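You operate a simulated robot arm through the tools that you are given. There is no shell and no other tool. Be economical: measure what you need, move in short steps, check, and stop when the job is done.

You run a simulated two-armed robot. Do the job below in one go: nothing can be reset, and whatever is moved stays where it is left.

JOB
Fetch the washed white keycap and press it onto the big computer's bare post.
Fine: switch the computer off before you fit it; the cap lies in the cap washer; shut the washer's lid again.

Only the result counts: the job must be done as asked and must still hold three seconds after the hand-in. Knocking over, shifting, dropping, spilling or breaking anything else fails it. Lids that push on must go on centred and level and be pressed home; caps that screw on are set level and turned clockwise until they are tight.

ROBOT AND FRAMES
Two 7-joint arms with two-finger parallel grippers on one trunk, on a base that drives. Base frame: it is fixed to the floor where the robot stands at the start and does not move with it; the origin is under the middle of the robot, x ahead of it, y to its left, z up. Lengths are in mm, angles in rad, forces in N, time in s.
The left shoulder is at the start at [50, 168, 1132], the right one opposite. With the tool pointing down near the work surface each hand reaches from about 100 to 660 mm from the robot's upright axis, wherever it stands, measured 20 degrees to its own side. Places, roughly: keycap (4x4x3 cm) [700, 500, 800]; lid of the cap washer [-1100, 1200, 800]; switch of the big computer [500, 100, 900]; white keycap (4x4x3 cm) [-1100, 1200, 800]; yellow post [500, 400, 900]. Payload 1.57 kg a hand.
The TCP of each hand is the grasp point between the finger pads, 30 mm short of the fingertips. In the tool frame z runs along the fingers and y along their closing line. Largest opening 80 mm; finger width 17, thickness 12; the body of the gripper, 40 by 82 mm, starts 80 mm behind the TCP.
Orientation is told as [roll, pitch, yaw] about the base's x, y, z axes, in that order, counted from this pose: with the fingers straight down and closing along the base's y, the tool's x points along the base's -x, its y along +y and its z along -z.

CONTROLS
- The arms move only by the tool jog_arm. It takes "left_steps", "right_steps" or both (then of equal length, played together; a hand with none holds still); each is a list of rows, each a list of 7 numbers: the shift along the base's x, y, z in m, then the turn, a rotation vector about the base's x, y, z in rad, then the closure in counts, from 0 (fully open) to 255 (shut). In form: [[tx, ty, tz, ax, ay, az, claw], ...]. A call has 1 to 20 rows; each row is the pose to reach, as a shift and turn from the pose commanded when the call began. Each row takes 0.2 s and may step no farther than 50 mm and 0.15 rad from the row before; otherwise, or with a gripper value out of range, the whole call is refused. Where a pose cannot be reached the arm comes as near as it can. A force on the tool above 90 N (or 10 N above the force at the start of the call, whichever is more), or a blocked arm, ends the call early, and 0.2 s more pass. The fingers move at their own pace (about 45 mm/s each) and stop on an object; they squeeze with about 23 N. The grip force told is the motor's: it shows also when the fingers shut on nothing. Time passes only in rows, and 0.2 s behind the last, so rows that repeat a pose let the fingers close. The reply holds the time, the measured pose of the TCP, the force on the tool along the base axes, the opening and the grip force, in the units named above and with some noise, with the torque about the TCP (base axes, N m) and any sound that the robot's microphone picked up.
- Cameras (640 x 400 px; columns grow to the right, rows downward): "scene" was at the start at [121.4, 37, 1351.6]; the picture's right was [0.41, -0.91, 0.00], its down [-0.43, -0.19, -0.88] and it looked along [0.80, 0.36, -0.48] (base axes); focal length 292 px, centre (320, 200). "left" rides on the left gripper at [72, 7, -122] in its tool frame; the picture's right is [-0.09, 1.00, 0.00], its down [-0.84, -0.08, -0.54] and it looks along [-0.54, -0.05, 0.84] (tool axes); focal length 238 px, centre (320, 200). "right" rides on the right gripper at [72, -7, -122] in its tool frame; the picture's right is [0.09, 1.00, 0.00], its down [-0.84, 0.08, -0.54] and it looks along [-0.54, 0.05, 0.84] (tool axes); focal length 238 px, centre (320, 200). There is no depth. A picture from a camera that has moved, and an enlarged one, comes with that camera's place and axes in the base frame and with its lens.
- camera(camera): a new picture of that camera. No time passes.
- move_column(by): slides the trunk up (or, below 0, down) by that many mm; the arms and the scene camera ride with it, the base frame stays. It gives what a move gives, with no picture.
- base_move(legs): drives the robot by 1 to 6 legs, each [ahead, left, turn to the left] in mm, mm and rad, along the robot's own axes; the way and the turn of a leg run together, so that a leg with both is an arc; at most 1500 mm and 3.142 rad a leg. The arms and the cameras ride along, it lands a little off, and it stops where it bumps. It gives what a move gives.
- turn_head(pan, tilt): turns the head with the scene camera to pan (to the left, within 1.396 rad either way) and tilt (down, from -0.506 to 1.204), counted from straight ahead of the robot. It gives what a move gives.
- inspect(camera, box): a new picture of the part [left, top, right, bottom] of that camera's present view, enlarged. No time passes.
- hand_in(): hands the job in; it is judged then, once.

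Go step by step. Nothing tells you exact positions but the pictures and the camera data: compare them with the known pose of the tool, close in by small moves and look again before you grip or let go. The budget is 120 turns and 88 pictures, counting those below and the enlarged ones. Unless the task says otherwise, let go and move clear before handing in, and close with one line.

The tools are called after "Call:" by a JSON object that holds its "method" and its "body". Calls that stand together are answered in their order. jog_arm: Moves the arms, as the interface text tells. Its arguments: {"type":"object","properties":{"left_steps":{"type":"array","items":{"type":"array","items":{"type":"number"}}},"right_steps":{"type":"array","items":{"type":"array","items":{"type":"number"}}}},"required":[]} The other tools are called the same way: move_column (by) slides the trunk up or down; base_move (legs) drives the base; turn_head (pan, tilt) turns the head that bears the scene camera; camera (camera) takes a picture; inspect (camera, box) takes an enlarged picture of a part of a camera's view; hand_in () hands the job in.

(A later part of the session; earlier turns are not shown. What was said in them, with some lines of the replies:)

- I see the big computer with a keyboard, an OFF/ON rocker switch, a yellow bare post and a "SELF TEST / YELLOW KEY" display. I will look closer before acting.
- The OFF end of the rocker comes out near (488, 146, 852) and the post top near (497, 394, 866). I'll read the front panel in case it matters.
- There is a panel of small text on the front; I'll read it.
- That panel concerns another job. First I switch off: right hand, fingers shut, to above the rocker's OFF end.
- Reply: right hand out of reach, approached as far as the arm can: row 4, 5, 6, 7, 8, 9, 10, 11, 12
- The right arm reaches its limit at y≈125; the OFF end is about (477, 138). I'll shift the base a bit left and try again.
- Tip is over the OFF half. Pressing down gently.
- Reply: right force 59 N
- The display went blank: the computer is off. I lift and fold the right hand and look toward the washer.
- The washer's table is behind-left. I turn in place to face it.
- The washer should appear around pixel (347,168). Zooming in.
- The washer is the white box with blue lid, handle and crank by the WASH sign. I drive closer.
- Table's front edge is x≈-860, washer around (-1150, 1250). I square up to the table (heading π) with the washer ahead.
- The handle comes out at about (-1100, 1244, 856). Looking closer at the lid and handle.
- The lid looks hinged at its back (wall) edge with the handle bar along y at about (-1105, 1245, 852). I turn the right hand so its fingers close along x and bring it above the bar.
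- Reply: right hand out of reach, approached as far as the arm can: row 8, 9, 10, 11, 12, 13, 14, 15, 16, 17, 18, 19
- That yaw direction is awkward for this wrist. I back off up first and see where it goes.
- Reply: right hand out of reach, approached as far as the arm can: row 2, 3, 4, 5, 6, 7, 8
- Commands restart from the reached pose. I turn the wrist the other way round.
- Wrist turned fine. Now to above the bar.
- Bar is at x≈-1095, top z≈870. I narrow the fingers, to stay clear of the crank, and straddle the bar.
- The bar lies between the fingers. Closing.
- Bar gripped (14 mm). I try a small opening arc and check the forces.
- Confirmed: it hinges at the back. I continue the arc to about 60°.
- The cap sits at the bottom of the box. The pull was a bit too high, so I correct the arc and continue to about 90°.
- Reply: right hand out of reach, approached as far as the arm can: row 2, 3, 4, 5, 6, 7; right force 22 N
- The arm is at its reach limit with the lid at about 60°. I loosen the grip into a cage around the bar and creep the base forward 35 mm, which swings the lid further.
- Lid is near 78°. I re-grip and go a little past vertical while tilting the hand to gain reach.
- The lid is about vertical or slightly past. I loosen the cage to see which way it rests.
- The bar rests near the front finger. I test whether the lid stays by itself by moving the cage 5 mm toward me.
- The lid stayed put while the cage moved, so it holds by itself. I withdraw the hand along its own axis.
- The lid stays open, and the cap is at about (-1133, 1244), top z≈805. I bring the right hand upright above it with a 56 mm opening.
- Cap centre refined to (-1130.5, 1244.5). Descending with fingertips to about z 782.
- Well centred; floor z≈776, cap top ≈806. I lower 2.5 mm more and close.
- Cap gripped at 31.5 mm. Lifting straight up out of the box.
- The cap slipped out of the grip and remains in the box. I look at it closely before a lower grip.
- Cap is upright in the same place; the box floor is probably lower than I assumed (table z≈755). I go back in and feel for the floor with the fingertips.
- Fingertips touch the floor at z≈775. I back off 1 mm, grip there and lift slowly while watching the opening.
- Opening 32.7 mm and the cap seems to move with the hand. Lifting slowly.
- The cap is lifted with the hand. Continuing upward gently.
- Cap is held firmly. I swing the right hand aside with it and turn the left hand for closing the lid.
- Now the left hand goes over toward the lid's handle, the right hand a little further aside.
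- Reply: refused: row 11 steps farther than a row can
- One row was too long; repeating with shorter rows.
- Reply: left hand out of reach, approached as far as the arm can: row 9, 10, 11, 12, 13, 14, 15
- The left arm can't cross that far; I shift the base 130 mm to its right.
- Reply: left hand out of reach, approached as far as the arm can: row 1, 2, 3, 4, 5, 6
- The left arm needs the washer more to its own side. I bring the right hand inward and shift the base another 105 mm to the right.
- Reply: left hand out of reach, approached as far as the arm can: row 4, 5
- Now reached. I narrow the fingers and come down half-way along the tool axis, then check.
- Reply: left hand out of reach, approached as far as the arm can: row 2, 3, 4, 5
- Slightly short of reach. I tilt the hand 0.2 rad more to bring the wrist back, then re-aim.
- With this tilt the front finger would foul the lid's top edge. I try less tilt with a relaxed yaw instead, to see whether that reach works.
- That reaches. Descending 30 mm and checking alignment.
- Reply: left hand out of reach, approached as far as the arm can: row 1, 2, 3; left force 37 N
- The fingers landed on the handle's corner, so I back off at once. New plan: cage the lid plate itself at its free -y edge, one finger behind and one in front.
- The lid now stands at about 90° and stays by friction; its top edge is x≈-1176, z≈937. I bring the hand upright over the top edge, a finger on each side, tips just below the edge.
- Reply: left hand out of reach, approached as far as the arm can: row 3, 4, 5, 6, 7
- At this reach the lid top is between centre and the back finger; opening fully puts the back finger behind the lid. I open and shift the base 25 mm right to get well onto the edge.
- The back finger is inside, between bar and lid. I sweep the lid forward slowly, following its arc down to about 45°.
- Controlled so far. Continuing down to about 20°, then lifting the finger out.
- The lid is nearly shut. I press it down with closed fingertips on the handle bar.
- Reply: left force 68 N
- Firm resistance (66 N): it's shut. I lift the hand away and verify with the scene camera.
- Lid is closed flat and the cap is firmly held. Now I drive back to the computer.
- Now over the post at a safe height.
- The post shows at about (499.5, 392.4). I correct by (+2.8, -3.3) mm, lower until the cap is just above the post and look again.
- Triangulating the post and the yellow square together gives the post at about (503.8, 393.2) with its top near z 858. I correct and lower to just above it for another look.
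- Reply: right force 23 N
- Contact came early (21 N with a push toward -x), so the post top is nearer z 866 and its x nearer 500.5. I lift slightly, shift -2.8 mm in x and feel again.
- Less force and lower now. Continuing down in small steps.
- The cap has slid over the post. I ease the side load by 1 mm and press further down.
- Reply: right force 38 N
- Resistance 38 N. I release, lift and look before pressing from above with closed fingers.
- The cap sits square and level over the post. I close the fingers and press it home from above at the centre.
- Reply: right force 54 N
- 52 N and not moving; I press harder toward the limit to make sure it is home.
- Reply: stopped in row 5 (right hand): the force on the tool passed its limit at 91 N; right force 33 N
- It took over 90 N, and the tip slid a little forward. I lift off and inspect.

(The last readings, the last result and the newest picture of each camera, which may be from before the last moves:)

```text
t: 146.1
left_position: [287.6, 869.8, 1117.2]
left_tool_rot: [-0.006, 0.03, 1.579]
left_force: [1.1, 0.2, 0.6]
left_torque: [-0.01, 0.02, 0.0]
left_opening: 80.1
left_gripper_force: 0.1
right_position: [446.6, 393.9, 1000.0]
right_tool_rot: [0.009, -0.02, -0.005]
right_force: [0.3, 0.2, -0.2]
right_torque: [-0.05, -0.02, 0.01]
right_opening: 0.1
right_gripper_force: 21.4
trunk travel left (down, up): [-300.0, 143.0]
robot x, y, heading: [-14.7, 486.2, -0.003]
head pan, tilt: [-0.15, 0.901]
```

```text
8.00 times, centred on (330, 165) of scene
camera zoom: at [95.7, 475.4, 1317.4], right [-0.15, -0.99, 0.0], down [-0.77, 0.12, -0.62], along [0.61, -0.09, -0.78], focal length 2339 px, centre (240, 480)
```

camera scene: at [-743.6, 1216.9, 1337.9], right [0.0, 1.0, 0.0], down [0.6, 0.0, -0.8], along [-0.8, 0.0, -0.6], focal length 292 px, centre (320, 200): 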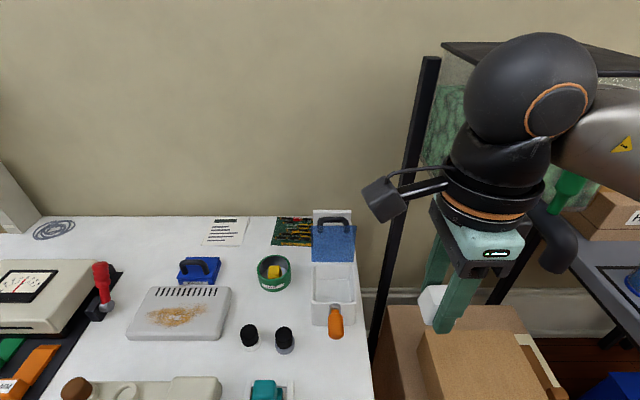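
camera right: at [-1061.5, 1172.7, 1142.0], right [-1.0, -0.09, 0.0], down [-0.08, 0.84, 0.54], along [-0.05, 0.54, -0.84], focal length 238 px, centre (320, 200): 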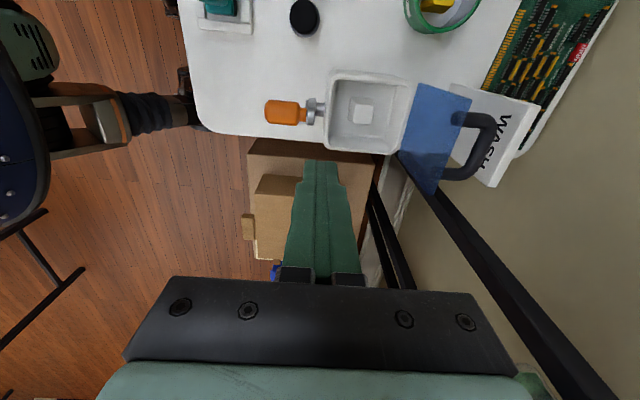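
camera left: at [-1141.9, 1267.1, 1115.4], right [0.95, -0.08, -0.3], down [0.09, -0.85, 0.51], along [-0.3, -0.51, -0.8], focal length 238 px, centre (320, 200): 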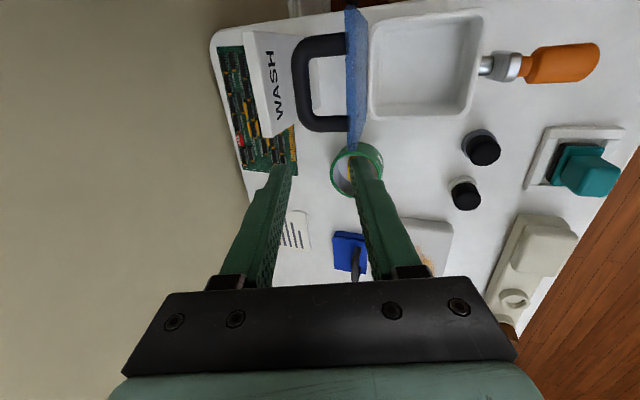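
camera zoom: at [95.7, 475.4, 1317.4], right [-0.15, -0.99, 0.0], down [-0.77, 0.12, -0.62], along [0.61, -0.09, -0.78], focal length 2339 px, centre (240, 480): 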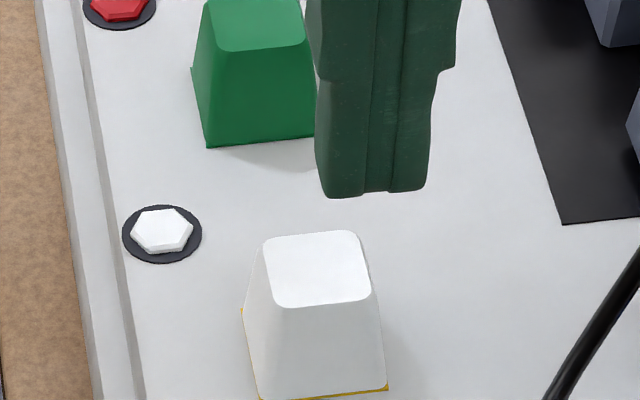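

The cap sits flush like its green neighbour, centred and level. I pull the hand clear and take one last overall look.

Call:
{"method": "jog_arm", "body": {"right_steps": [[-0.03, -0.02, 0.04, 0, 0, 0, 255], [-0.07, -0.04, 0.06, 0, 0, 0, 255], [-0.11, -0.06, 0.07, 0, 0, 0, 255], [-0.14, -0.08, 0.07, 0, 0, 0, 255]]}}

Call:
{"method": "turn_head", "body": {"pan": -0.4, "tilt": 0.7}}

Call:
{"method": "camera", "body": {"camera": "scene"}}

```text
refused: row 1 steps farther than a row can; nothing moved
```

```text
t: 146.9
left_position: [287.3, 871.7, 1117.4]
left_tool_rot: [-0.004, 0.031, 1.579]
left_force: [-0.8, -0.2, 0.5]
left_torque: [0.02, -0.01, 0.03]
left_opening: 80.0
left_gripper_force: 0.1
right_position: [446.6, 393.7, 1000.7]
right_tool_rot: [0.007, -0.02, -0.001]
right_force: [-0.3, 0.0, 0.3]
right_torque: [-0.01, -0.02, 0.02]
right_opening: 0.0
right_gripper_force: 21.0
trunk travel left (down, up): [-300.0, 143.0]
robot x, y, heading: [-17.2, 488.3, -0.005]
head pan, tilt: [-0.4, 0.7]
```

```text
2 pictures are left
camera scene: at [99.4, 453.8, 1333.5], right [-0.39, -0.92, 0.0], down [-0.59, 0.25, -0.76], along [0.7, -0.3, -0.64], focal length 292 px, centre (320, 200)
```

scene: 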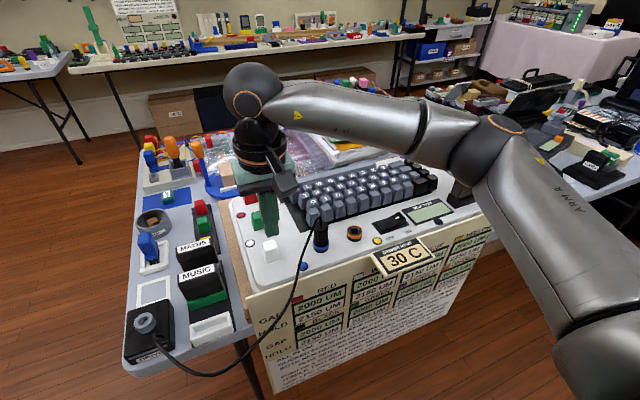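

The display is blank, so the computer is still off. The cap is seated, the hand is clear above it, and nothing else has moved. I raise the hand a little more and hand in.

Call:
{"method": "jog_arm", "body": {"right_steps": [[-0.01, 0, 0.03, 0, 0, 0, 255], [-0.03, 0, 0.06, 0, 0, 0, 255], [-0.06, 0, 0.08, 0, 0, 0, 128], [-0.09, 0, 0.09, 0, 0, 0, 128]]}}

Call:
{"method": "hand_in", "body": {}}

```text
t: 147.9
left_position: [287.8, 870.8, 1117.7]
left_tool_rot: [-0.007, 0.032, 1.58]
left_force: [-0.1, -0.6, 0.3]
left_torque: [0.03, -0.03, 0.0]
left_opening: 80.1
left_gripper_force: 0.1
right_position: [356.0, 393.8, 1092.3]
right_tool_rot: [0.009, -0.02, -0.002]
right_force: [0.2, 0.0, 0.0]
right_torque: [0.0, -0.01, 0.01]
right_opening: 39.8
right_gripper_force: 0.1
trunk travel left (down, up): [-300.0, 143.0]
robot x, y, heading: [-18.8, 485.3, -0.002]
head pan, tilt: [-0.4, 0.7]
```

```text
The job is handed in.
```

The computer was switched off first, the washed white keycap is pressed level onto the bare post, the washer's lid is shut, and the job is handed in.
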